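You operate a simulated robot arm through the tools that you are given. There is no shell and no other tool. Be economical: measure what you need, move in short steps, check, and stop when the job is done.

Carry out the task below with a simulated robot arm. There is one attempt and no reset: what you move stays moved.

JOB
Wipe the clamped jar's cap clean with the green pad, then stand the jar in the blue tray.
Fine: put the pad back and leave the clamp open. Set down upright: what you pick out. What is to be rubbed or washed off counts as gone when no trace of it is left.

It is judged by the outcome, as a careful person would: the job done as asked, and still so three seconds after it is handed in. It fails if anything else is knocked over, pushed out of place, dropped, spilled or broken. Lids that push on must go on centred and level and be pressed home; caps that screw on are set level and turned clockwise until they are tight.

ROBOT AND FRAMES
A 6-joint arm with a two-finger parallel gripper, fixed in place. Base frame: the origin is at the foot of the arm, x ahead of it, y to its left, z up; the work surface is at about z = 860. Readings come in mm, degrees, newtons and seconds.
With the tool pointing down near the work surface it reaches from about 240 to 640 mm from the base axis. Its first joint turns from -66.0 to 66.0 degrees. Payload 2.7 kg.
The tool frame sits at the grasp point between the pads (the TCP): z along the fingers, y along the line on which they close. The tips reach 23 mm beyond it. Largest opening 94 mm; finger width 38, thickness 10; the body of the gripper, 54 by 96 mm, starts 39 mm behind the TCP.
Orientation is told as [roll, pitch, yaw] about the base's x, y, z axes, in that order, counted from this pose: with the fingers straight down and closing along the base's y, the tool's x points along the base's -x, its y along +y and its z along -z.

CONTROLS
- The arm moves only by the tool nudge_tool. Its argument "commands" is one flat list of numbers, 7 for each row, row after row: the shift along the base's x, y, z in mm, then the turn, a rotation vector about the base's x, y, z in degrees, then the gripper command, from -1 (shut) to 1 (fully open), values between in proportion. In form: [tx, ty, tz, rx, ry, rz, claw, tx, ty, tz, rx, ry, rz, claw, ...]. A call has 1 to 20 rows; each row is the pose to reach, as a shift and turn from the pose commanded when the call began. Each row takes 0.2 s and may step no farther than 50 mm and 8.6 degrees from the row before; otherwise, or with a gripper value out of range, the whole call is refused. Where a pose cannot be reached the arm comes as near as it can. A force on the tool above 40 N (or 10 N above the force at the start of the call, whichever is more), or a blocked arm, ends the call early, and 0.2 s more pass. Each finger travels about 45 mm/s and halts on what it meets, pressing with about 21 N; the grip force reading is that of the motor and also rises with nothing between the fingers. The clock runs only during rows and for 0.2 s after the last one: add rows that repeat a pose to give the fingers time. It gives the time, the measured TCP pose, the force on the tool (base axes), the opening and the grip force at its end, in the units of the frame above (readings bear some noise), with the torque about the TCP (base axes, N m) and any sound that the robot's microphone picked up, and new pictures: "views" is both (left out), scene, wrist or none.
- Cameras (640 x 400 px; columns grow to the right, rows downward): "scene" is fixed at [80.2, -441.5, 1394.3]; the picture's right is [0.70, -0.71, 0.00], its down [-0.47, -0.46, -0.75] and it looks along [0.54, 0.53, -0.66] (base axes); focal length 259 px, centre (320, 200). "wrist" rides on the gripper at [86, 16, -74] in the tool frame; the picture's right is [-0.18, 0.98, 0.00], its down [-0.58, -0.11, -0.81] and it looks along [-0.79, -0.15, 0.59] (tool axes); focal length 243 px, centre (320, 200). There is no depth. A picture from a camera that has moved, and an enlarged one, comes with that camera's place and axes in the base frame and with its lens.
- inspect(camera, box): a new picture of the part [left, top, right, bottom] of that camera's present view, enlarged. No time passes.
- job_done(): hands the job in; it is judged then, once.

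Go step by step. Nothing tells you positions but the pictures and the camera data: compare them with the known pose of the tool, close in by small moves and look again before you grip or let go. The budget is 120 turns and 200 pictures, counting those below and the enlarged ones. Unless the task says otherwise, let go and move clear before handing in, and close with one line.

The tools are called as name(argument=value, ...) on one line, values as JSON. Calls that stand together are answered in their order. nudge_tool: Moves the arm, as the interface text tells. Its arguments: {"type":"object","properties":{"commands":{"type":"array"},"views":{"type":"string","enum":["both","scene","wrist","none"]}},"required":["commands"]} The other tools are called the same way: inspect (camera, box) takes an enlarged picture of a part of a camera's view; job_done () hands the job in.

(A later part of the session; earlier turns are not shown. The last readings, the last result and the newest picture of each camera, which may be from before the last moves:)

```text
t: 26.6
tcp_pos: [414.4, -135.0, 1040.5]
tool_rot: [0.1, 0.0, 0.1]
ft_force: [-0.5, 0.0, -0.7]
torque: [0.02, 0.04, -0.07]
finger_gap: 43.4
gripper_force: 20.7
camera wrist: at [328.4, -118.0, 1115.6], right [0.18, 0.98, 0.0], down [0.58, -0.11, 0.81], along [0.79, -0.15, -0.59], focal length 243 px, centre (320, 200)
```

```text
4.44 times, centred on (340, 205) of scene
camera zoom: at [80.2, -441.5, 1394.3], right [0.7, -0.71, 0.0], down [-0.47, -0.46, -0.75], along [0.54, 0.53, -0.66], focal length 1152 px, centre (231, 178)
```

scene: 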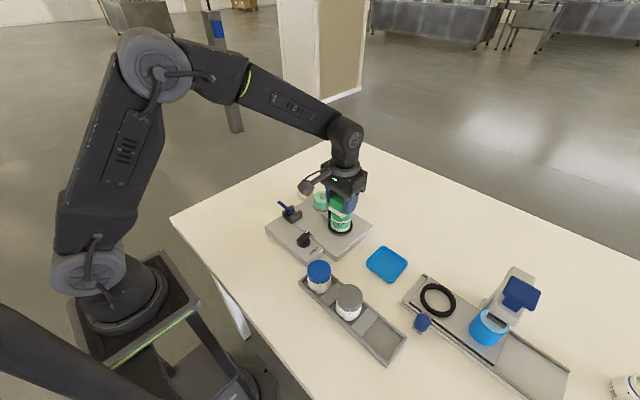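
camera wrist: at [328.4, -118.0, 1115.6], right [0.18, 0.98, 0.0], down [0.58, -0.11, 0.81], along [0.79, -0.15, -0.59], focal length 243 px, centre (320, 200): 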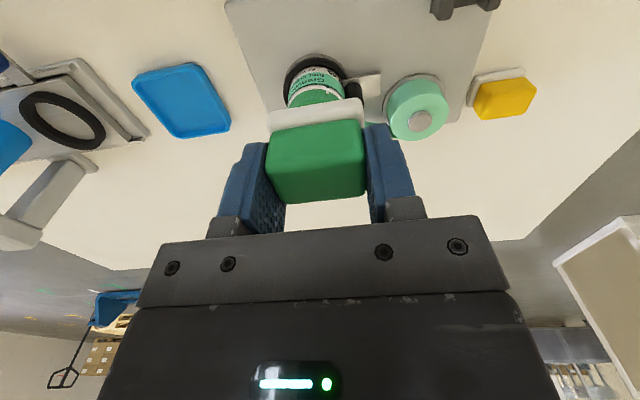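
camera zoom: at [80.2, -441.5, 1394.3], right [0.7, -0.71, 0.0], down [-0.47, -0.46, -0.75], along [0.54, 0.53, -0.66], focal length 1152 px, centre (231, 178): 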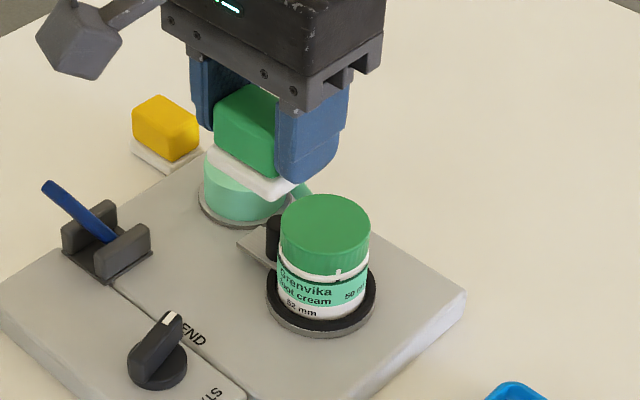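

inspect(camera="scene", box=[270, 195, 370, 265])

inspect(camera="wrist", box=[250, 30, 450, 150])

```text
5.71 times, centred on (320, 230) of scene
camera zoom: at [80.2, -441.5, 1394.3], right [0.7, -0.71, 0.0], down [-0.47, -0.46, -0.75], along [0.54, 0.53, -0.66], focal length 1482 px, centre (320, 29)
```

zoom: 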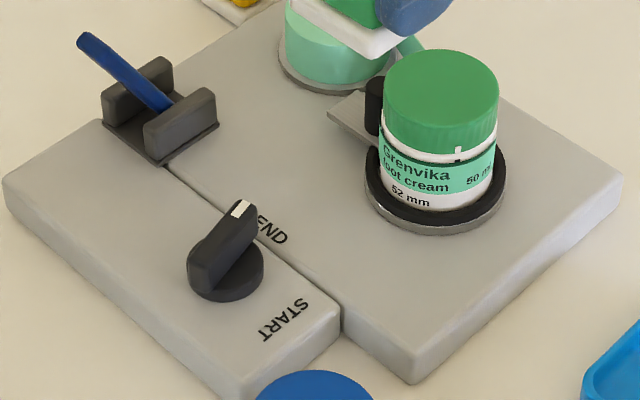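

```text
3.20 times, centred on (350, 90) of wrist
camera zoom: at [328.4, -118.0, 1115.6], right [0.18, 0.98, 0.0], down [0.58, -0.11, 0.81], along [0.79, -0.15, -0.59], focal length 776 px, centre (224, 552)
```

zoom: 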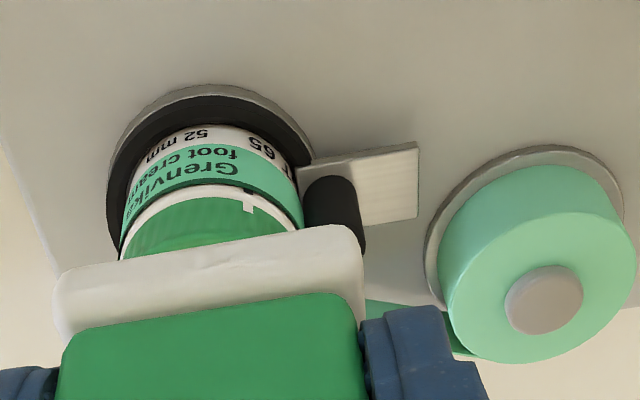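

The cap looks clean from here. I bring the pad back to its place.

nudge_tool(commands=[2, 40, 5, 0, 0, 0, -1, 4, 85, 5, 0, 0, 0, -1, 6, 130, 5, 0, 0, 0, -1, 8, 172, 5, 0, 0, 0, -1, 8, 187, -5, 0, 0, 0, -1, 8, 187, -50, 0, 0, 0, -1, 8, 187, -95, 0, 0, 0, -1, 8, 187, -125, 0, 0, 0, -1, 8, 187, -135, 0, 0, 0, -1, 8, 187, -135, 0, 0, 0, -1], views="both")

inspect(camera="scene", box=[270, 180, 330, 220])

```text
t: 28.8
tcp_pos: [425.2, 54.4, 905.9]
tool_rot: [0.0, 0.0, -0.1]
ft_force: [-0.3, -0.6, -0.5]
torque: [0.03, -0.01, 0.01]
finger_gap: 43.2
gripper_force: 21.1
camera wrist: at [337.9, 70.4, 979.8], right [0.18, 0.98, 0.0], down [0.58, -0.11, 0.81], along [0.79, -0.15, -0.59], focal length 243 px, centre (320, 200)
```

scene: 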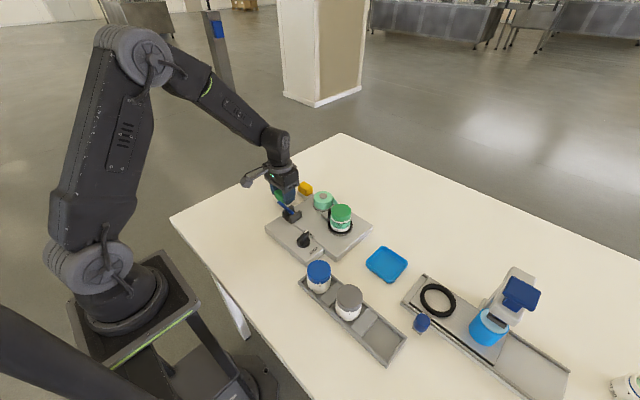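
wrist: 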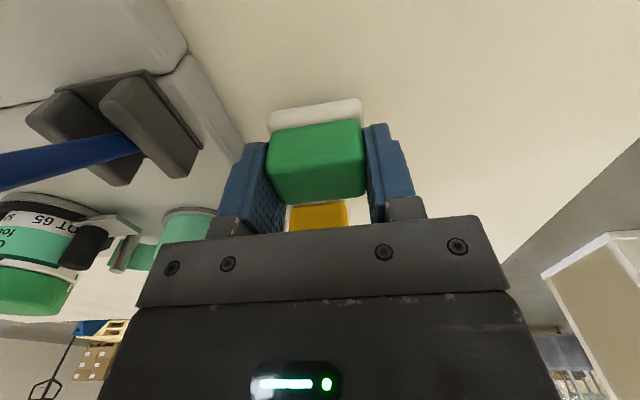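

```text
10.00 times, centred on (300, 200) of scene
camera zoom: at [80.2, -441.5, 1394.3], right [0.7, -0.71, 0.0], down [-0.47, -0.46, -0.75], along [0.54, 0.53, -0.66], focal length 2593 px, centre (520, 200)
```

zoom: 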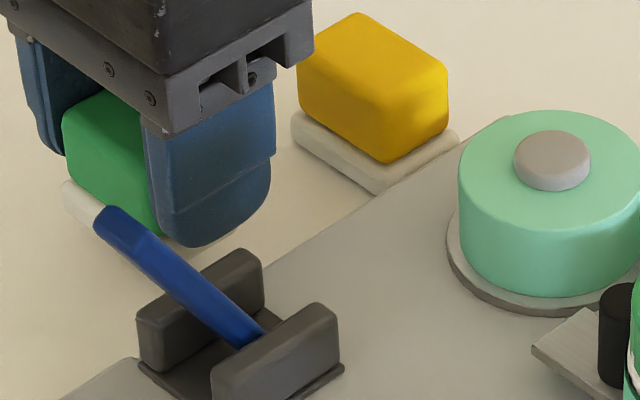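

nudge_tool(commands=[-2, -2, -4, 0, 0, 0, -1, -2, -2, -7, 0, 0, 0, -1, -2, -2, -8.5, 0, 0, 0, -1, -2, -2, -10, 0, 0, 0, -1, -2, -2, -10, 0, 0, 0, -1], views="none")

inspect(camera="scene", box=[270, 180, 330, 220])

```text
t: 30.0
tcp_pos: [420.5, 49.7, 895.3]
tool_rot: [0.0, -0.1, 0.0]
ft_force: [-0.4, 0.0, -0.2]
torque: [0.02, 0.03, 0.0]
finger_gap: 43.0
gripper_force: 21.6
```

```text
10.00 times, centred on (300, 200) of scene
camera zoom: at [80.2, -441.5, 1394.3], right [0.7, -0.71, 0.0], down [-0.47, -0.46, -0.75], along [0.54, 0.53, -0.66], focal length 2593 px, centre (520, 200)
```

zoom: 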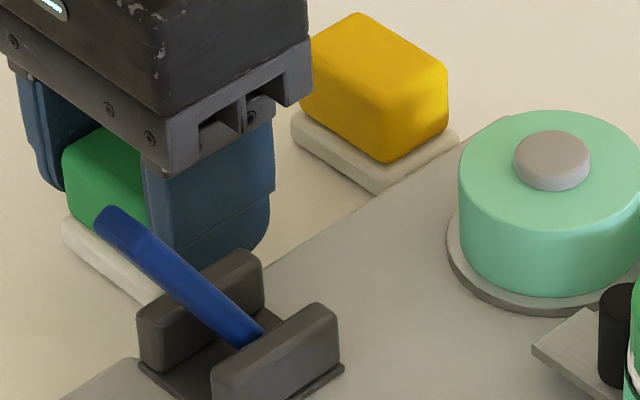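

nudge_tool(commands=[1.5, -0.5, 0, 0, 0, 0, -1, 2.5, -1, -1, 0, 0, 0, -1, 2.5, -1, -2, 0, 0, 0, -1, 2.5, -1, -2, 0, 0, 0, -1], views="none")

inspect(camera="scene", box=[270, 180, 330, 220])

```text
t: 31.0
tcp_pos: [422.4, 48.6, 895.7]
tool_rot: [-0.1, -0.2, 0.0]
ft_force: [-4.5, 0.9, 12.6]
torque: [0.02, 0.11, 0.0]
finger_gap: 43.3
gripper_force: 21.1
```

```text
10.00 times, centred on (300, 200) of scene
camera zoom: at [79.9, -441.5, 1394.3], right [0.7, -0.71, 0.0], down [-0.47, -0.46, -0.75], along [0.54, 0.53, -0.66], focal length 2593 px, centre (520, 200)
```

zoom: 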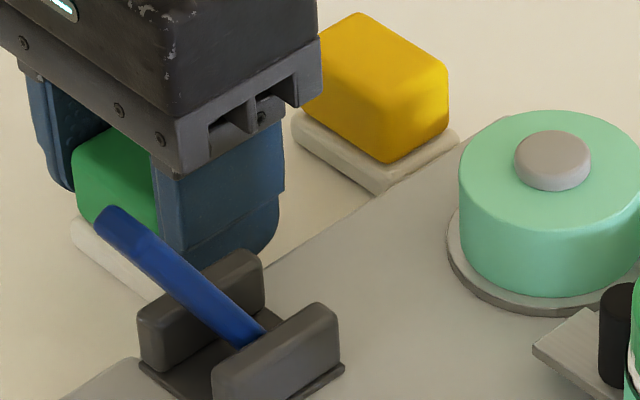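

nudge_tool(commands=[0, 0, 1.5, 0, 0, 0, 0.25, 0, 0, 1.5, 0, 0, 0, 0.25, 0, 0, 1.5, 0, 0, 0, 0.25, 0, 0, 30, 0, 0, 0, 0.25, 0, 0, 75, 0, 0, 0, 0.25, -50, 0, 75, 0, 0, 0, 0.25, -90, -20, 85, 0, 0, 0, -1, -110, -40, 85, 0, 0, 0, -1, -110, -50, 85, 0, 0, 0, -1], views="both")

inspect(camera="scene", box=[265, 180, 365, 260])

inspect(camera="wrist", box=[200, 50, 420, 210])

```text
t: 33.0
tcp_pos: [311.0, 0.2, 979.9]
tool_rot: [-0.1, 0.1, 0.0]
ft_force: [-0.6, 0.3, 0.4]
torque: [0.02, -0.01, 0.01]
finger_gap: 0.0
gripper_force: 12.4
camera wrist: at [224.8, 16.4, 1053.0], right [0.18, 0.98, 0.0], down [0.58, -0.11, 0.81], along [0.79, -0.15, -0.59], focal length 243 px, centre (320, 200)
```

scene: 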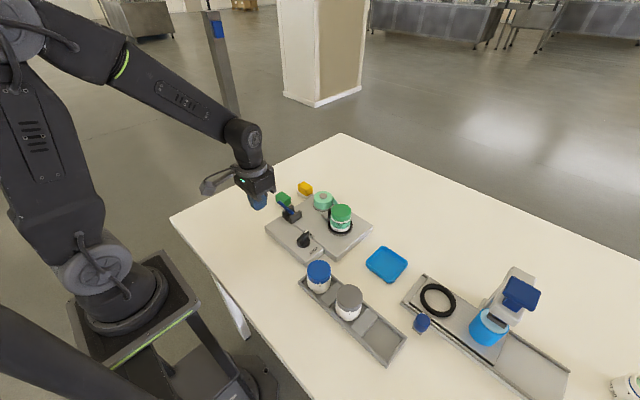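
wrist: 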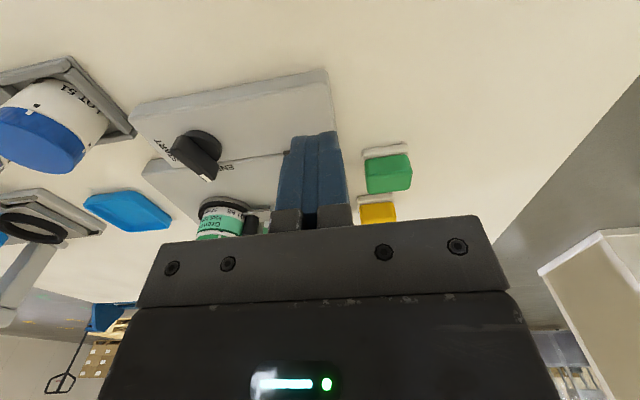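

```text
5.00 times, centred on (315, 220) of scene
camera zoom: at [80.2, -441.5, 1394.3], right [0.7, -0.71, 0.0], down [-0.47, -0.46, -0.75], along [0.54, 0.53, -0.66], focal length 1297 px, centre (345, 100)
```

zoom: 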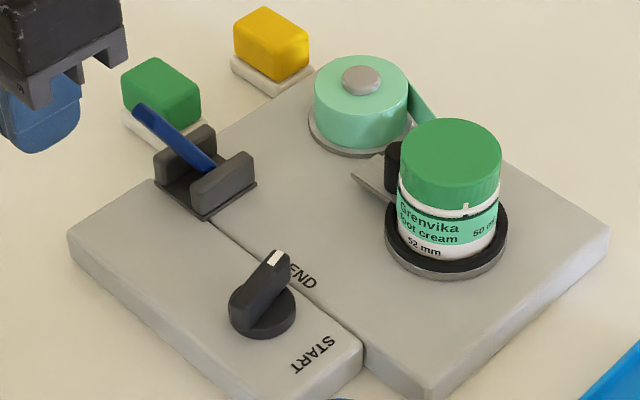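

```text
2.50 times, centred on (310, 130) of wrist
camera zoom: at [224.8, 16.4, 1053.0], right [0.18, 0.98, 0.0], down [0.58, -0.11, 0.81], along [0.79, -0.15, -0.59], focal length 606 px, centre (345, 375)
```

zoom: 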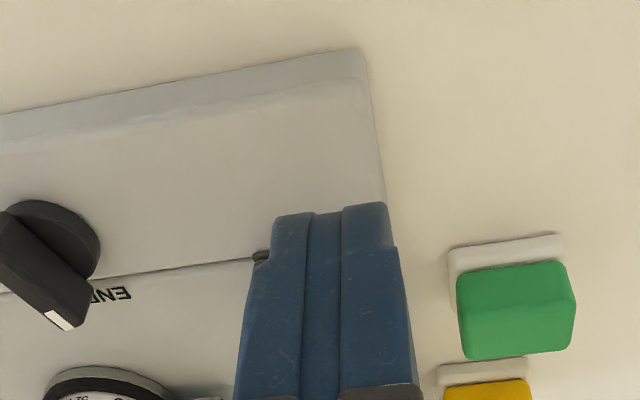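

Pad is back in place and the cap is clean. The lever leans toward the robot (tip near (358,-23,960)); I line up closed fingers behind it and push it gently ahead.

nudge_tool(commands=[0, -12, 0, 0, 0, 0, -1, 5, -23, -10, 0, 0, 0, -1, 10, -23, -22, 0, 0, 0, -1, 10, -23, -22, 0, 0, 0, -1], views="both")

inspect(camera="scene", box=[240, 170, 330, 230])

```text
t: 34.0
tcp_pos: [320.4, -22.8, 956.7]
tool_rot: [0.0, -0.2, 0.0]
ft_force: [0.4, -0.1, 0.7]
torque: [0.03, 0.02, -0.03]
finger_gap: 0.1
gripper_force: 21.0
camera wrist: at [235.3, -7.2, 1030.7], right [0.18, 0.98, 0.0], down [0.58, -0.11, 0.81], along [0.79, -0.15, -0.59], focal length 243 px, centre (320, 200)
```

scene: 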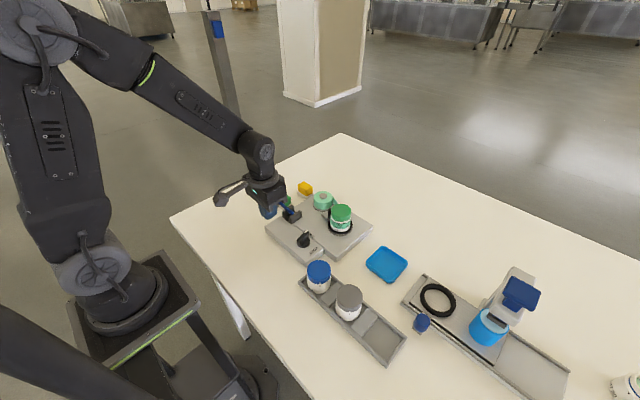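
wrist: 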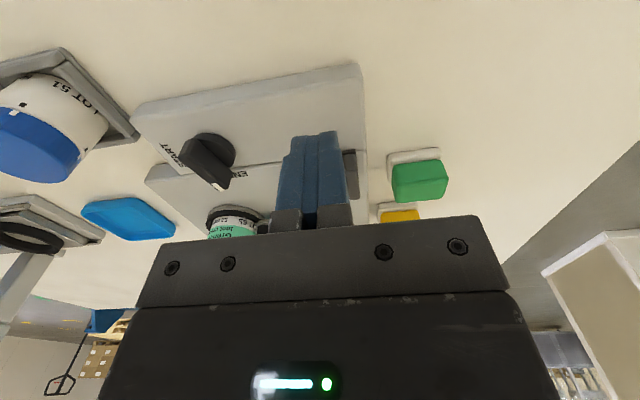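

```text
6.67 times, centred on (285, 200) of scene
camera zoom: at [80.2, -441.5, 1394.3], right [0.7, -0.71, 0.0], down [-0.47, -0.46, -0.75], along [0.54, 0.53, -0.66], focal length 1729 px, centre (553, 200)
```

zoom: 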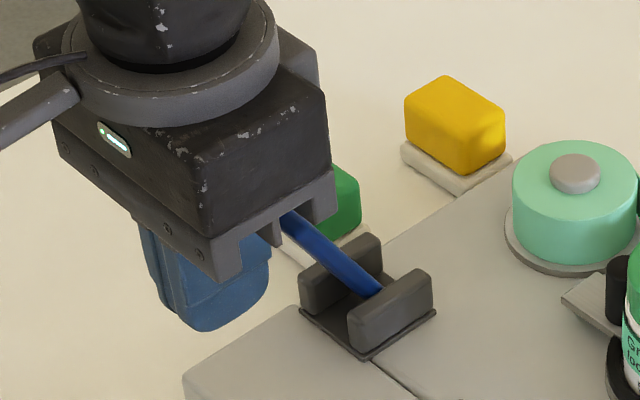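

nudge_tool(commands=[8, 0, 0, 0, 0, 0, -1, 16, 0, 0, 0, 0, 0, -1, 24, 0, 0, 0, 0, 0, -1, 32, 0, 0, 0, 0, 0, -1, 32, 0, 0, 0, 0, 0, -1], views="none")

inspect(camera="scene", box=[250, 170, 370, 260])

```text
t: 35.2
tcp_pos: [354.7, -23.2, 957.9]
tool_rot: [0.1, 0.1, -0.1]
ft_force: [0.6, -0.2, -0.4]
torque: [0.0, 0.02, 0.01]
finger_gap: 0.2
gripper_force: 20.6
```

```text
4.44 times, centred on (310, 215) of scene
camera zoom: at [80.2, -441.5, 1394.3], right [0.7, -0.71, 0.0], down [-0.47, -0.46, -0.75], along [0.54, 0.53, -0.66], focal length 1152 px, centre (364, 133)
```

zoom: 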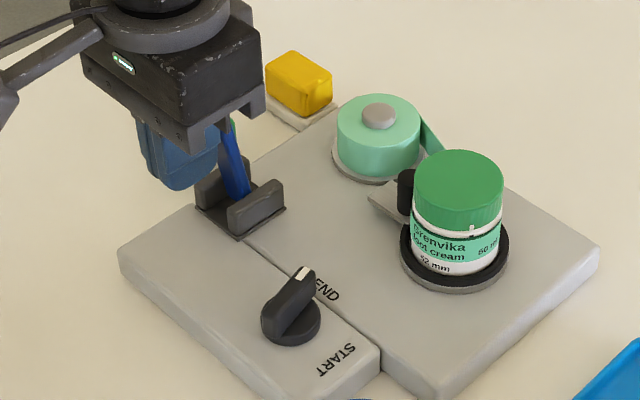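

nudge_tool(commands=[10, 0, 0, 0, 0, 0, -1, 20, 0, 0, 0, 0, 0, -1, 30, 0, 0, 0, 0, 0, -1, 40, 0, 0, 0, 0, 0, -1, 40, 0, 0, 0, 0, 0, -1], views="none")

inspect(camera="scene", box=[250, 170, 370, 260])

```text
t: 36.2
tcp_pos: [387.0, -24.4, 956.8]
tool_rot: [0.0, 1.2, -0.1]
ft_force: [-14.2, 1.6, 15.6]
torque: [0.04, 0.03, 0.03]
finger_gap: 0.0
gripper_force: 20.8
stopped in row 5: the force on the tool passed its limit at 52 N (the readings are from after the stop); the commanded pose is now the measured one
```

```text
4.44 times, centred on (310, 215) of scene
camera zoom: at [79.6, -441.4, 1394.3], right [0.7, -0.71, 0.0], down [-0.47, -0.46, -0.75], along [0.54, 0.53, -0.66], focal length 1152 px, centre (364, 133)
```

zoom: 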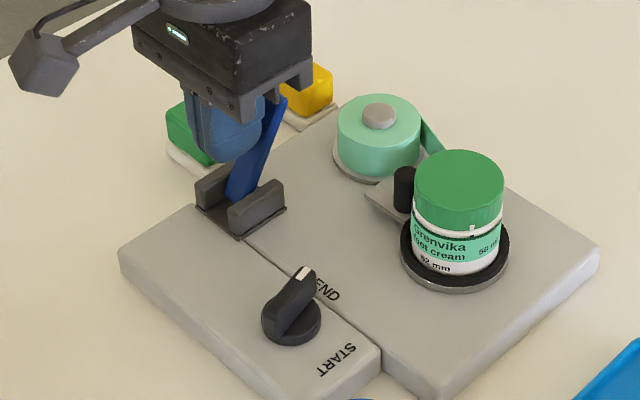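

nudge_tool(commands=[-10, 0, 0, 0, 0, 0, -1, -40, 0, 10, 0, 0, 0, -1, -70, 0, 40, 0, 0, 0, -1, -70, 0, 80, 0, 0, 0, -1, -70, 0, 80, 0, 0, 0, -1], views="both")

inspect(camera="scene", box=[265, 180, 365, 260])

inspect(camera="wrist", box=[150, 60, 450, 230])

```text
t: 37.4
tcp_pos: [318.7, -24.0, 1035.3]
tool_rot: [0.0, 1.0, -0.1]
ft_force: [0.0, 0.2, -0.3]
torque: [-0.03, -0.03, -0.01]
finger_gap: 0.0
gripper_force: 21.2
camera wrist: at [232.5, -6.2, 1111.5], right [0.18, 0.98, 0.0], down [0.6, -0.11, 0.8], along [0.78, -0.15, -0.61], focal length 243 px, centre (320, 200)
```

scene: 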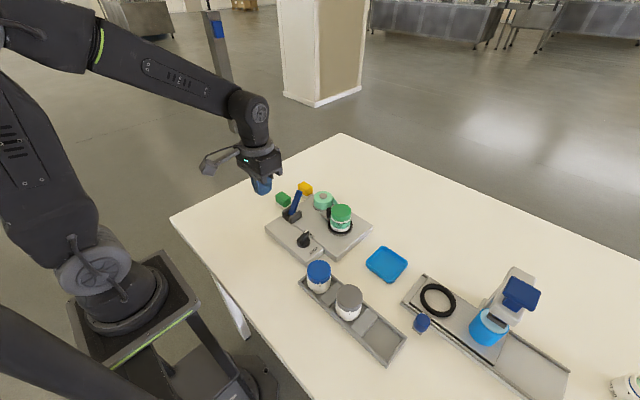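
wrist: 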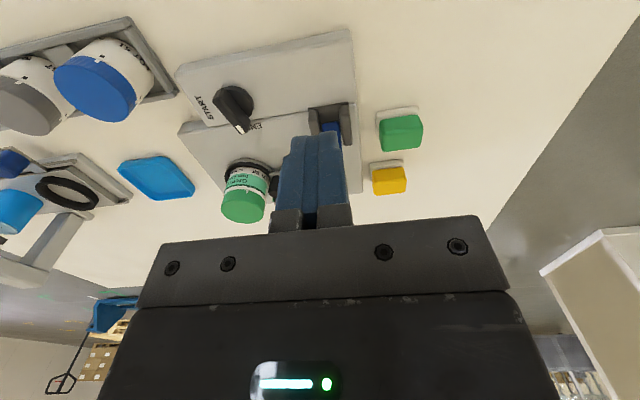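

```text
5.00 times, centred on (315, 220) of scene
camera zoom: at [80.2, -441.5, 1394.3], right [0.7, -0.71, 0.0], down [-0.47, -0.46, -0.75], along [0.54, 0.53, -0.66], focal length 1297 px, centre (345, 100)
```

zoom: 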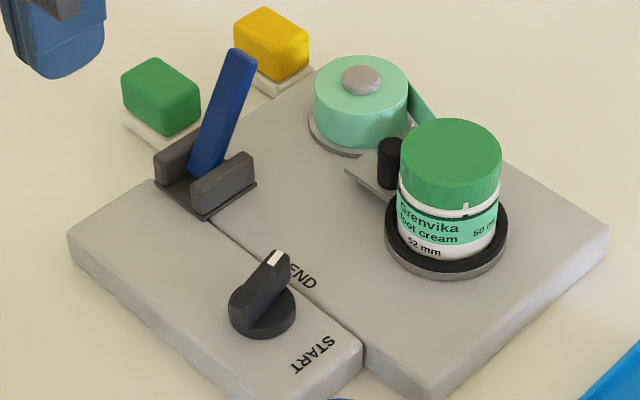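

```text
2.13 times, centred on (300, 145) of wrist
camera zoom: at [232.5, -6.2, 1111.5], right [0.18, 0.98, 0.0], down [0.6, -0.11, 0.8], along [0.78, -0.15, -0.61], focal length 518 px, centre (363, 317)
```

zoom: 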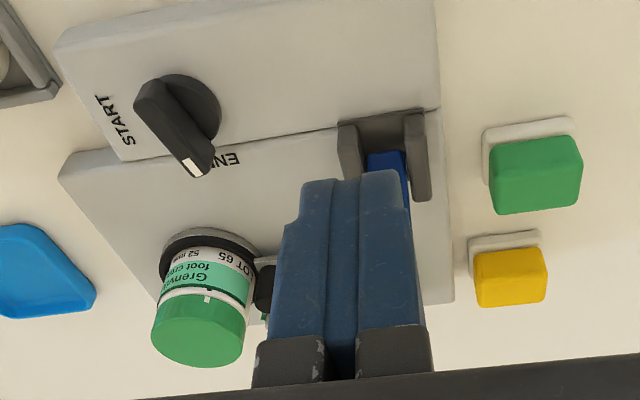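

The lever opened the clamp: the roller has backed off the jar. Now I level the tool, then turn it by about -75 degrees and go above the jar with the fingers open.

nudge_tool(commands=[0, 0, 0, 0, -1, 0, 0.7, 0, 0, 0, 0, -1, 0, 0.7], views="none")

nudge_tool(commands=[14, -12, 10, 0, 0, -7.5, 0.7, 28, -24, 10, 0, 0, -15, 0.7, 42, -36, 10, 0, 0, -22.5, 0.7, 56, -48, 10, 0, 0, -30, 0.7, 70, -60, 10, 0, 0, -37.5, 0.7, 84, -72, 10, 0, 0, -45, 0.7, 98, -84, 10, 0, 0, -52.5, 0.7, 112, -96, 5, 0, 0, -60, 0.7, 124, -108, 0, 0, 0, -67.5, 0.7, 136, -120, -10, 0, 0, -75, 0.7, 136, -120, -10, 0, 0, -75, 0.7], views="both")

inspect(camera="scene", box=[290, 150, 390, 250])

```text
t: 38.0
tcp_pos: [318.1, -24.4, 1035.5]
tool_rot: [-0.1, 0.1, -0.1]
ft_force: [-0.1, 0.3, 0.1]
torque: [0.0, 0.0, -0.02]
finger_gap: 50.8
gripper_force: 0.0
```

```text
t: 40.4
tcp_pos: [454.6, -146.1, 1027.3]
tool_rot: [-0.1, 0.0, -75.2]
ft_force: [-0.2, -0.3, -0.3]
torque: [-0.03, 0.01, 0.02]
finger_gap: 79.9
gripper_force: 0.0
camera wrist: at [448.1, -57.3, 1101.3], right [1.0, 0.07, 0.0], down [0.04, -0.59, 0.81], along [0.06, -0.8, -0.59], focal length 243 px, centre (320, 200)
```

scene: 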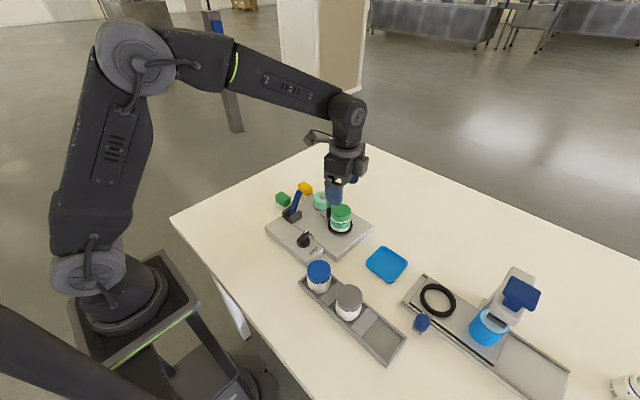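
wrist: 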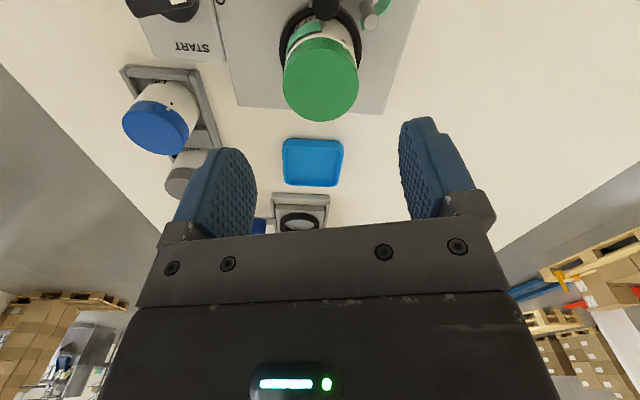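

```text
4.00 times, centred on (340, 200) of scene
camera zoom: at [80.2, -441.5, 1394.3], right [0.7, -0.71, 0.0], down [-0.47, -0.46, -0.75], along [0.54, 0.53, -0.66], focal length 1037 px, centre (240, 200)
```

zoom: 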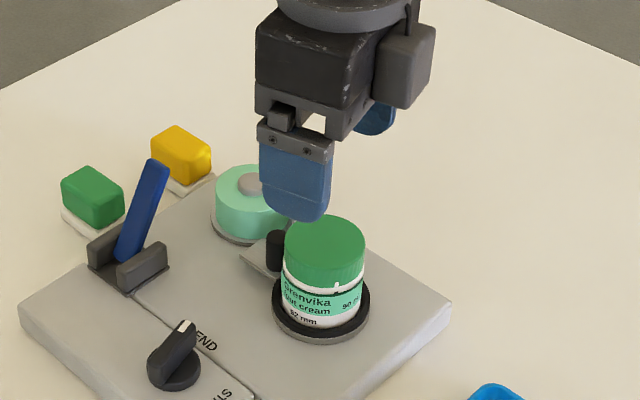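

inspect(camera="wrist", box=[220, 0, 420, 200])

```text
2.00 times, centred on (320, 100) of wrist
camera zoom: at [448.1, -57.3, 1101.3], right [1.0, 0.07, 0.0], down [0.04, -0.59, 0.81], along [0.06, -0.8, -0.59], focal length 485 px, centre (320, 400)
```

zoom: 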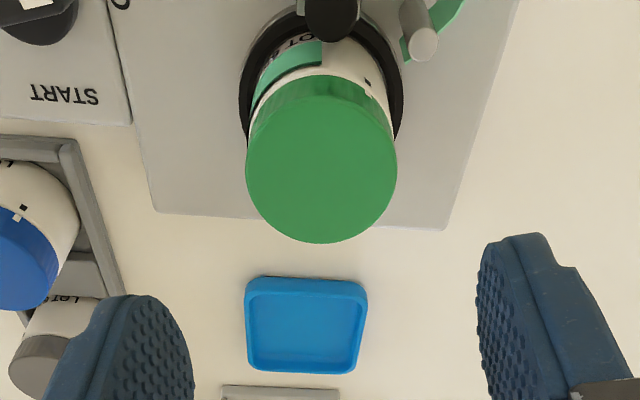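

nudge_tool(commands=[0, 3, -30, 0, 0, 0, 0.7, 0, 3, -60, 0, 0, 0, 0.7, 0, 3, -75, 0, 0, 0, 0.7, 0, 3, -86, 0, 0, 0, 0.7, 0, 3, -86, 0, 0, 0, 0.7], views="both")

inspect(camera="scene", box=[290, 150, 390, 250])

inspect(camera="wrist", box=[200, 60, 440, 260])

```text
t: 41.6
tcp_pos: [454.1, -140.3, 942.4]
tool_rot: [-0.1, 0.1, -75.1]
ft_force: [-0.5, -0.7, 0.6]
torque: [-0.02, 0.02, 0.03]
finger_gap: 79.9
gripper_force: 0.1
camera wrist: at [448.0, -51.9, 1016.6], right [1.0, 0.08, 0.0], down [0.04, -0.59, 0.81], along [0.06, -0.8, -0.59], focal length 243 px, centre (320, 200)
```

scene: 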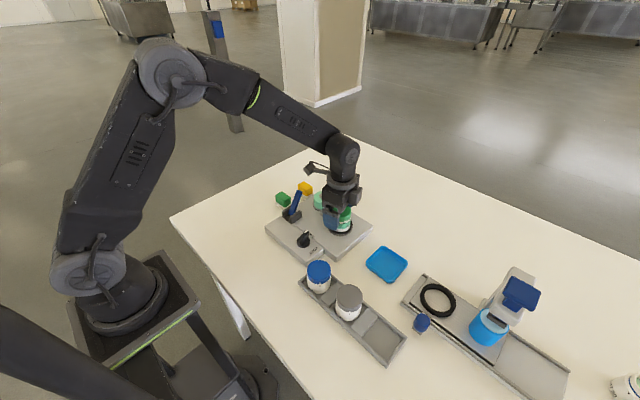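
wrist: 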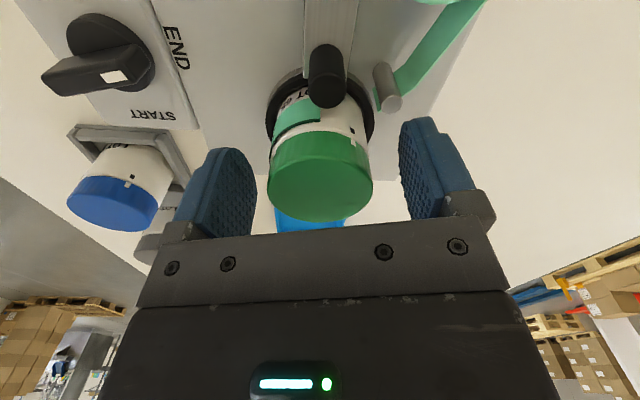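

```text
4.00 times, centred on (340, 200) of scene
camera zoom: at [80.2, -441.5, 1394.3], right [0.7, -0.71, 0.0], down [-0.47, -0.46, -0.75], along [0.54, 0.53, -0.66], focal length 1037 px, centre (240, 200)
```

zoom: 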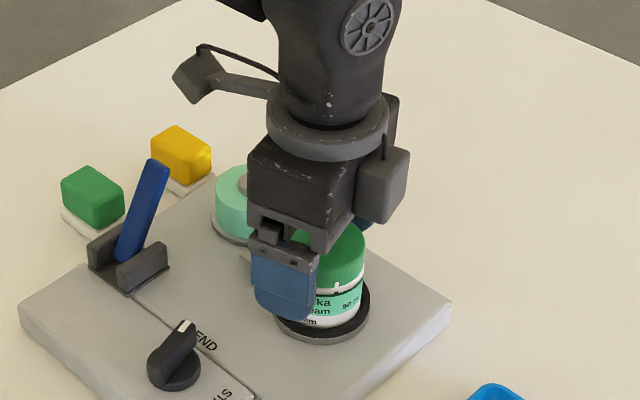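

```text
2.00 times, centred on (320, 160) of wrist
camera zoom: at [448.0, -51.9, 1016.6], right [1.0, 0.08, 0.0], down [0.04, -0.59, 0.81], along [0.06, -0.8, -0.59], focal length 485 px, centre (320, 280)
```

zoom: 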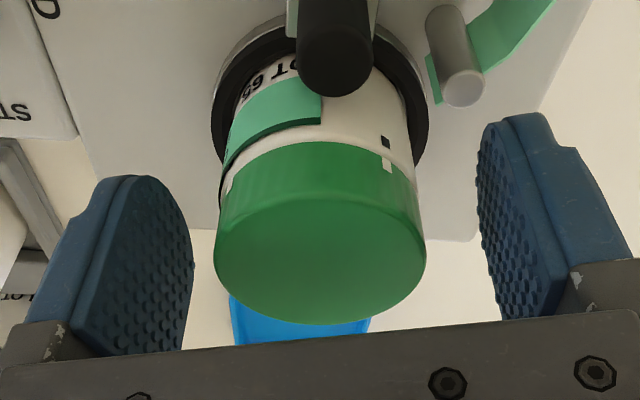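

nudge_tool(commands=[1, -3.5, -1, 0, 0, 0, 0.7, 1, -3.5, -1, 0, 0, 0, 0.2, 1, -3.5, -1, 0, 0, 0, -1, 1, -3.5, -1, 0, 0, 0, -1, 1, -3.5, -1, 0, 0, 0, -1], views="both")

inspect(camera="wrist", box=[200, 60, 440, 260])

```text
t: 42.8
tcp_pos: [456.0, -145.1, 940.9]
tool_rot: [0.0, 0.1, -75.1]
ft_force: [-0.9, -0.3, -0.7]
torque: [0.0, 0.01, 0.0]
finger_gap: 51.0
gripper_force: 20.4
camera wrist: at [449.2, -55.7, 1015.5], right [1.0, 0.08, 0.0], down [0.04, -0.59, 0.81], along [0.06, -0.8, -0.59], focal length 243 px, centre (320, 200)
```

scene: 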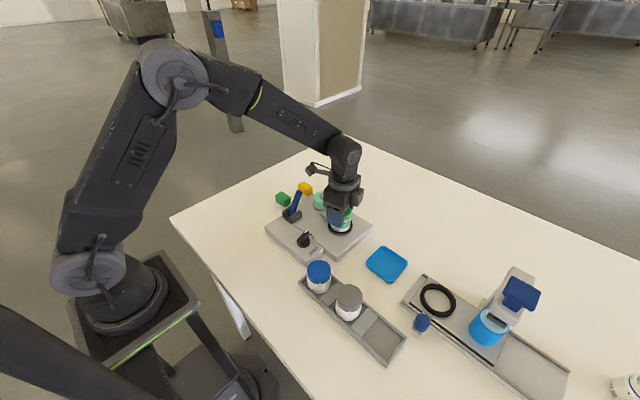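
wrist: 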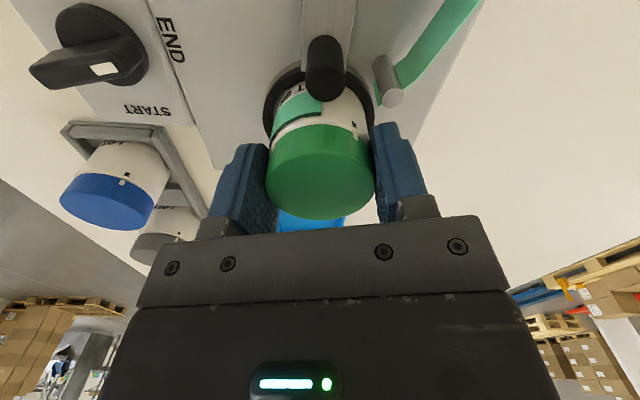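

```text
2.00 times, centred on (320, 160) of wrist
camera zoom: at [449.2, -55.7, 1015.5], right [1.0, 0.08, 0.0], down [0.04, -0.59, 0.81], along [0.06, -0.8, -0.59], focal length 485 px, centre (320, 280)
```

zoom: 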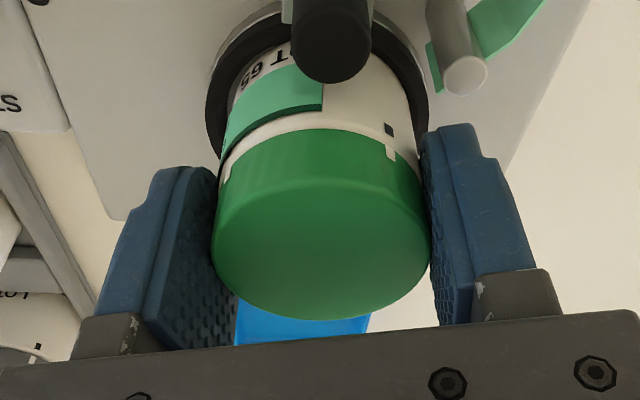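

I have the jar. Wiping turned the turntable (and its knob) about 15° past END, so I turn it back first while holding the cap, clockwise.

nudge_tool(commands=[0, 0, 0, 0, 0, -4, -1, 0, 0, 0, 0, 0, -8, -1, 0, 0, 0, 0, 0, -12, -1, 0, 0, 0, 0, 0, -15, -1, 0, 0, 0, 0, 0, -15, -1], views="none")

inspect(camera="scene", box=[265, 180, 365, 260])

```text
t: 44.0
tcp_pos: [455.8, -143.0, 942.5]
tool_rot: [0.3, -0.1, -90.1]
ft_force: [2.0, -0.6, 8.8]
torque: [-0.01, 0.05, -0.04]
finger_gap: 51.0
gripper_force: 21.1
```

```text
5.00 times, centred on (315, 220) of scene
camera zoom: at [80.2, -441.4, 1394.3], right [0.7, -0.71, 0.0], down [-0.47, -0.46, -0.75], along [0.54, 0.53, -0.66], focal length 1297 px, centre (345, 100)
```

zoom: 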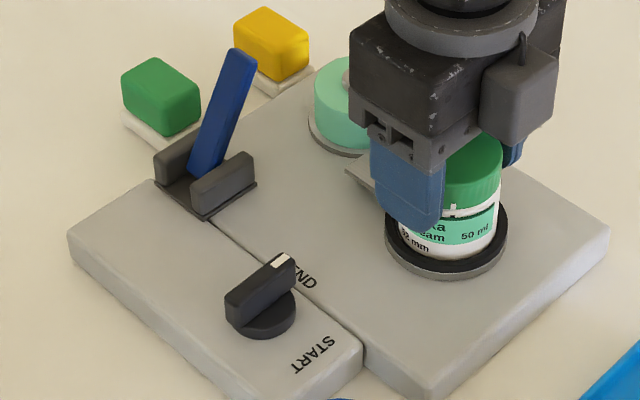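

Knob is back where it was. Now lift the jar straight up.

nudge_tool(commands=[0, 0, 4, 0, 0, 0, -1, 0, 0, 10, 0, 0, 0, -1, 0, 0, 20, 0, 0, 0, -1, 0, 0, 35, 0, 0, 0, -1, 0, 0, 55, 0, 0, 0, -1, 0, 0, 75, 0, 0, 0, -1, 0, 0, 75, 0, 0, 0, -1], views="both")

inspect(camera="scene", box=[280, 130, 400, 250])

```text
t: 45.6
tcp_pos: [456.7, -145.4, 1015.2]
tool_rot: [0.0, 0.0, -90.1]
ft_force: [0.0, -0.1, -1.2]
torque: [0.01, 0.02, -0.03]
finger_gap: 50.8
gripper_force: 21.5
camera wrist: at [472.2, -57.6, 1089.3], right [0.98, -0.19, 0.0], down [-0.11, -0.58, 0.81], along [-0.15, -0.79, -0.59], focal length 243 px, centre (320, 200)
```

scene: 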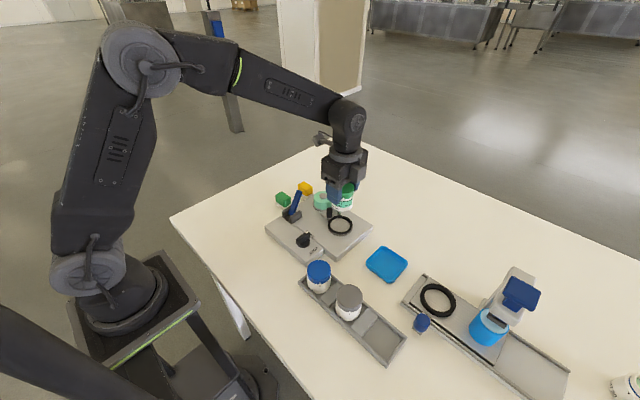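
wrist: 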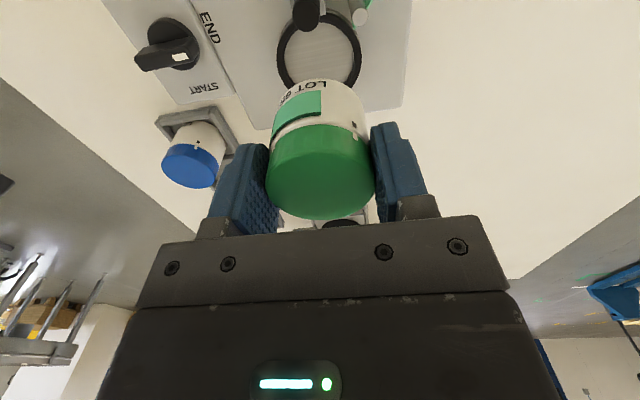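

```text
3.33 times, centred on (340, 190) of scene
camera zoom: at [80.2, -441.5, 1394.3], right [0.7, -0.71, 0.0], down [-0.47, -0.46, -0.75], along [0.54, 0.53, -0.66], focal length 864 px, centre (253, 233)
```

zoom: 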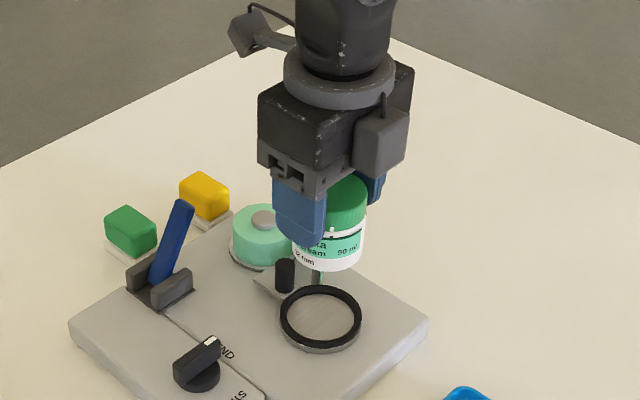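

nudge_tool(commands=[0, -30, 0, 0, 0, 0, -1, 0, -65, 0, 0, 0, 0, -1, 0, -100, 0, 0, 0, 0, -1, 0, -130, 0, 0, 0, 0, -1, 0, -146, -20, 0, 0, 0, -1, 0, -146, -45, 0, 0, 0, -1, 0, -146, -45, 0, 0, 0, -1], views="both")

inspect(camera="scene", box=[330, 190, 440, 300])

inspect(camera="wrist", box=[200, 20, 440, 240])

```text
t: 47.2
tcp_pos: [454.7, -289.8, 971.3]
tool_rot: [-0.1, 0.1, -90.0]
ft_force: [-0.2, 0.2, -1.4]
torque: [0.01, 0.01, 0.0]
finger_gap: 51.2
gripper_force: 21.1
camera wrist: at [471.6, -203.8, 1044.9], right [0.98, -0.19, 0.0], down [-0.11, -0.58, 0.81], along [-0.15, -0.79, -0.59], focal length 243 px, centre (320, 200)
```

scene: 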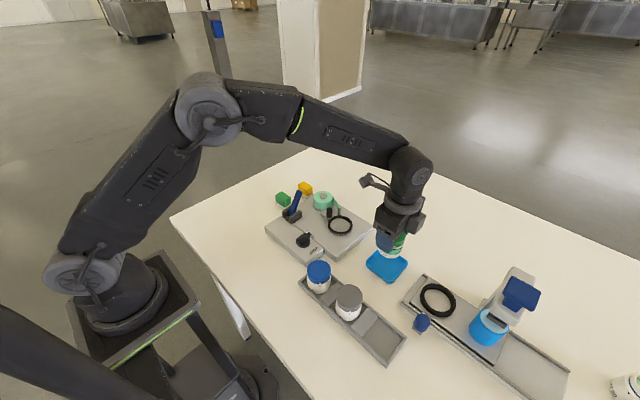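
wrist: 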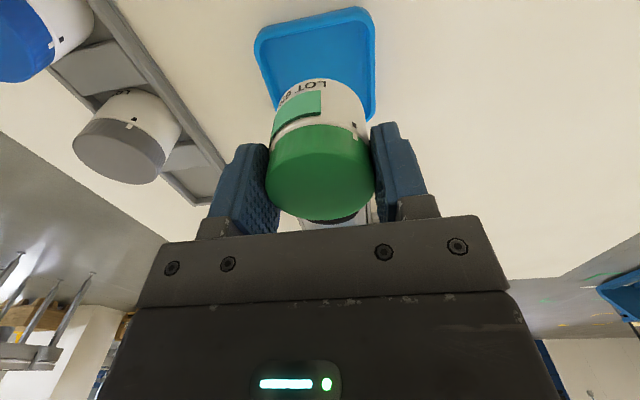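

```text
3.64 times, centred on (385, 245) of scene
camera zoom: at [80.2, -441.5, 1394.3], right [0.7, -0.71, 0.0], down [-0.47, -0.46, -0.75], along [0.54, 0.53, -0.66], focal length 943 px, centre (84, 36)
```

zoom: 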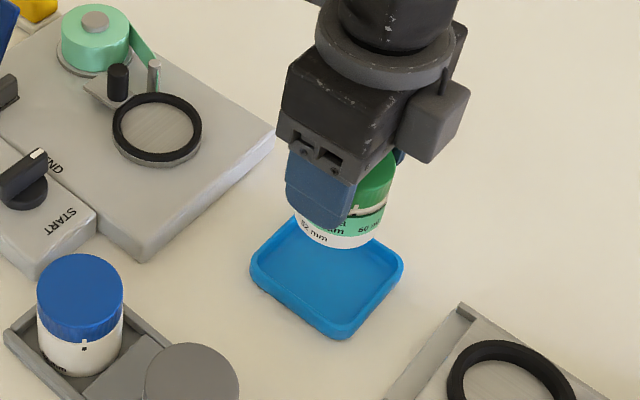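

```text
1.82 times, centred on (320, 130) of wrist
camera zoom: at [471.6, -203.8, 1044.9], right [0.98, -0.19, 0.0], down [-0.11, -0.58, 0.81], along [-0.15, -0.79, -0.59], focal length 441 px, centre (320, 327)
```

zoom: 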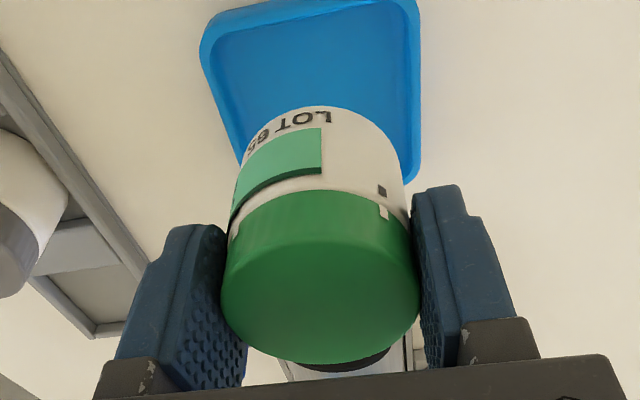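

nudge_tool(commands=[1, -2, -10, 0, 0, 0, -1, 2, -4.5, -22, 0, 0, 0, -1, 2, -4.5, -32, 0, 0, 0, -1, 2, -4.5, -32, 0, 0, 0, -1], views="both")

inspect(camera="scene", box=[340, 210, 430, 300])

inspect(camera="wrist", box=[200, 20, 440, 240])

```text
t: 48.2
tcp_pos: [457.2, -296.0, 938.7]
tool_rot: [0.0, 0.0, -90.0]
ft_force: [0.2, 0.1, -0.7]
torque: [-0.01, 0.0, -0.01]
finger_gap: 50.9
gripper_force: 20.9
camera wrist: at [473.4, -209.5, 1012.4], right [0.98, -0.19, 0.0], down [-0.11, -0.58, 0.81], along [-0.15, -0.79, -0.59], focal length 243 px, centre (320, 200)
```

scene: 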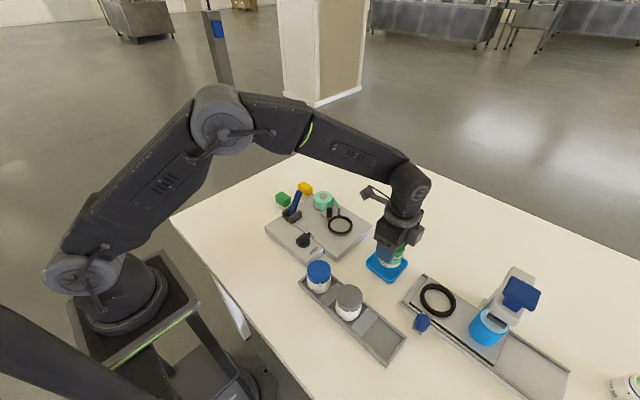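
wrist: 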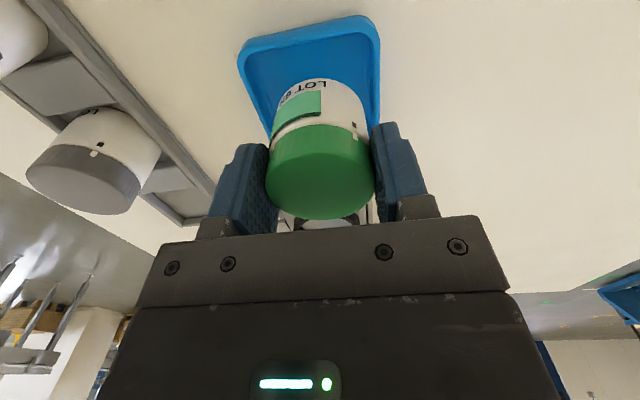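

```text
4.44 times, centred on (385, 255) of scene
camera zoom: at [80.2, -441.5, 1394.3], right [0.7, -0.71, 0.0], down [-0.47, -0.46, -0.75], along [0.54, 0.53, -0.66], focal length 1152 px, centre (31, -44)
```

zoom: 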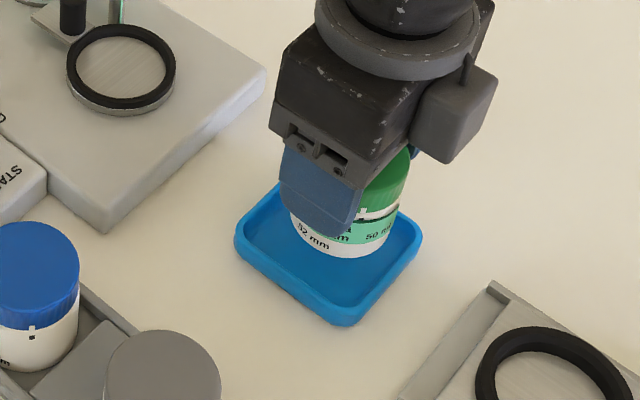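

```text
1.82 times, centred on (320, 130) of wrist
camera zoom: at [473.4, -209.5, 1012.4], right [0.98, -0.19, 0.0], down [-0.11, -0.58, 0.81], along [-0.15, -0.79, -0.59], focal length 441 px, centre (320, 327)
```

zoom: 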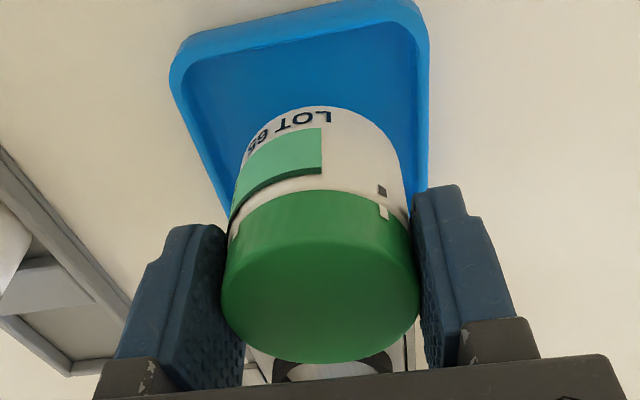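

nudge_tool(commands=[0, 1, -4, 0, 0, 0, -1, 0, 1, -8, 0, 0, 0, -1, 0, 1, -11, 0, 0, 0, -1, 0, 1, -11, 0, 0, 0, -1], views="wrist")

inspect(camera="scene", box=[350, 225, 420, 295])

inspect(camera="wrist", box=[200, 20, 440, 240])

```text
t: 49.2
tcp_pos: [458.7, -294.2, 926.2]
tool_rot: [0.0, 0.0, -90.1]
ft_force: [-0.6, 0.4, -0.9]
torque: [0.0, 0.0, -0.03]
finger_gap: 51.3
gripper_force: 21.3
camera wrist: at [473.6, -207.1, 1000.8], right [0.98, -0.19, 0.0], down [-0.11, -0.58, 0.81], along [-0.15, -0.79, -0.59], focal length 243 px, centre (320, 200)
```

wrist: 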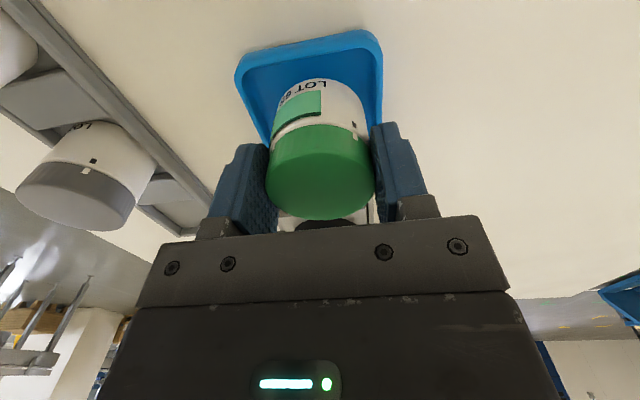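

```text
5.71 times, centred on (385, 260) of scene
camera zoom: at [80.2, -441.5, 1394.3], right [0.7, -0.71, 0.0], down [-0.47, -0.46, -0.75], along [0.54, 0.53, -0.66], focal length 1482 px, centre (-51, -143)
```

zoom: 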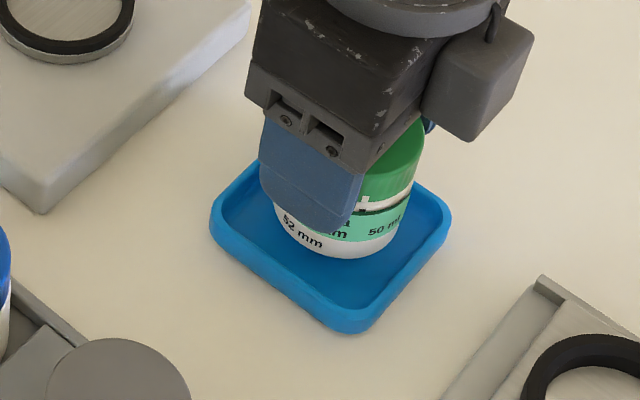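

```text
1.82 times, centred on (320, 130) of wrist
camera zoom: at [473.6, -207.1, 1000.8], right [0.98, -0.19, 0.0], down [-0.11, -0.58, 0.81], along [-0.15, -0.79, -0.59], focal length 441 px, centre (320, 327)
```

zoom: 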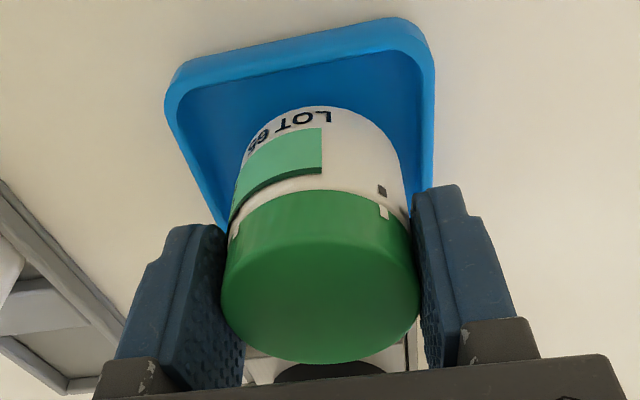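

inspect(camera="scene", box=[370, 235, 410, 285])

```text
8.00 times, centred on (390, 260) of scene
camera zoom: at [80.2, -441.5, 1394.3], right [0.7, -0.71, 0.0], down [-0.47, -0.46, -0.75], along [0.54, 0.53, -0.66], focal length 2075 px, centre (-240, -280)
```

zoom: 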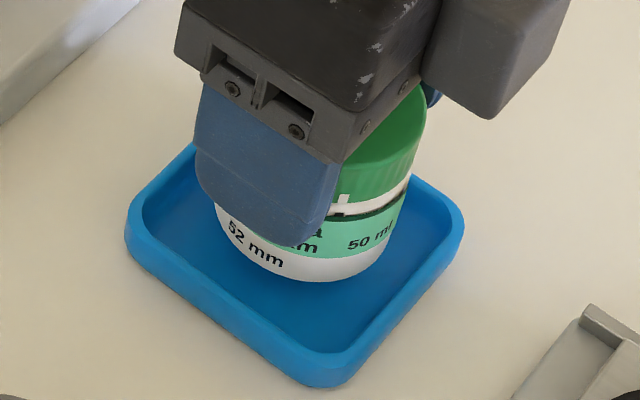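

nudge_tool(commands=[0, 0, -2, 0, 0, 0, -1, 0, 0, -4, 0, 0, 0, -1, 0, 0, -5, 0, 0, 0, -1, 0, 0, -5, 0, 0, 0, -1], views="none")

```text
t: 50.2
tcp_pos: [457.8, -293.0, 921.2]
tool_rot: [0.0, -0.1, -90.1]
ft_force: [0.0, 0.0, -1.4]
torque: [-0.02, 0.0, 0.01]
finger_gap: 50.9
gripper_force: 20.8
```

nudge_tool(commands=[0, 0, -1, 0, 0, 0, -1, 0, 0, -2, 0, 0, 0, -1, 0, 0, -2.5, 0, 0, 0, -1, 0, 0, -2.5, 0, 0, 0, -1], views="none")

inspect(camera="scene", box=[370, 235, 410, 285])

```text
t: 51.2
tcp_pos: [457.6, -293.6, 918.6]
tool_rot: [0.0, 0.0, -90.1]
ft_force: [-0.6, 0.1, -0.6]
torque: [0.02, -0.01, -0.03]
finger_gap: 50.9
gripper_force: 21.3
```

```text
8.00 times, centred on (390, 260) of scene
camera zoom: at [80.2, -441.5, 1394.3], right [0.7, -0.71, 0.0], down [-0.47, -0.46, -0.75], along [0.54, 0.53, -0.66], focal length 2075 px, centre (-240, -280)
```

zoom: 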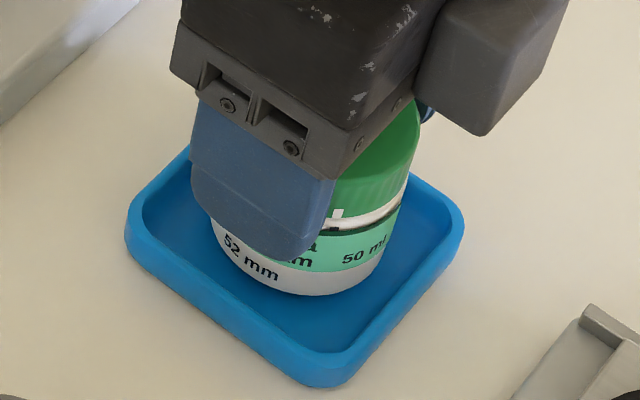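

nudge_tool(commands=[0, 0, -1, 0, 0, 0, -1, 0, 0, -2, 0, 0, 0, -1, 0, 0, -3, 0, 0, 0, -1, 0, 0, -3, 0, 0, 0, -1], views="none")

```text
t: 52.2
tcp_pos: [456.5, -293.4, 916.8]
tool_rot: [0.0, 0.0, -90.1]
ft_force: [0.1, -0.2, -1.5]
torque: [0.0, -0.02, -0.03]
finger_gap: 51.0
gripper_force: 21.5
```

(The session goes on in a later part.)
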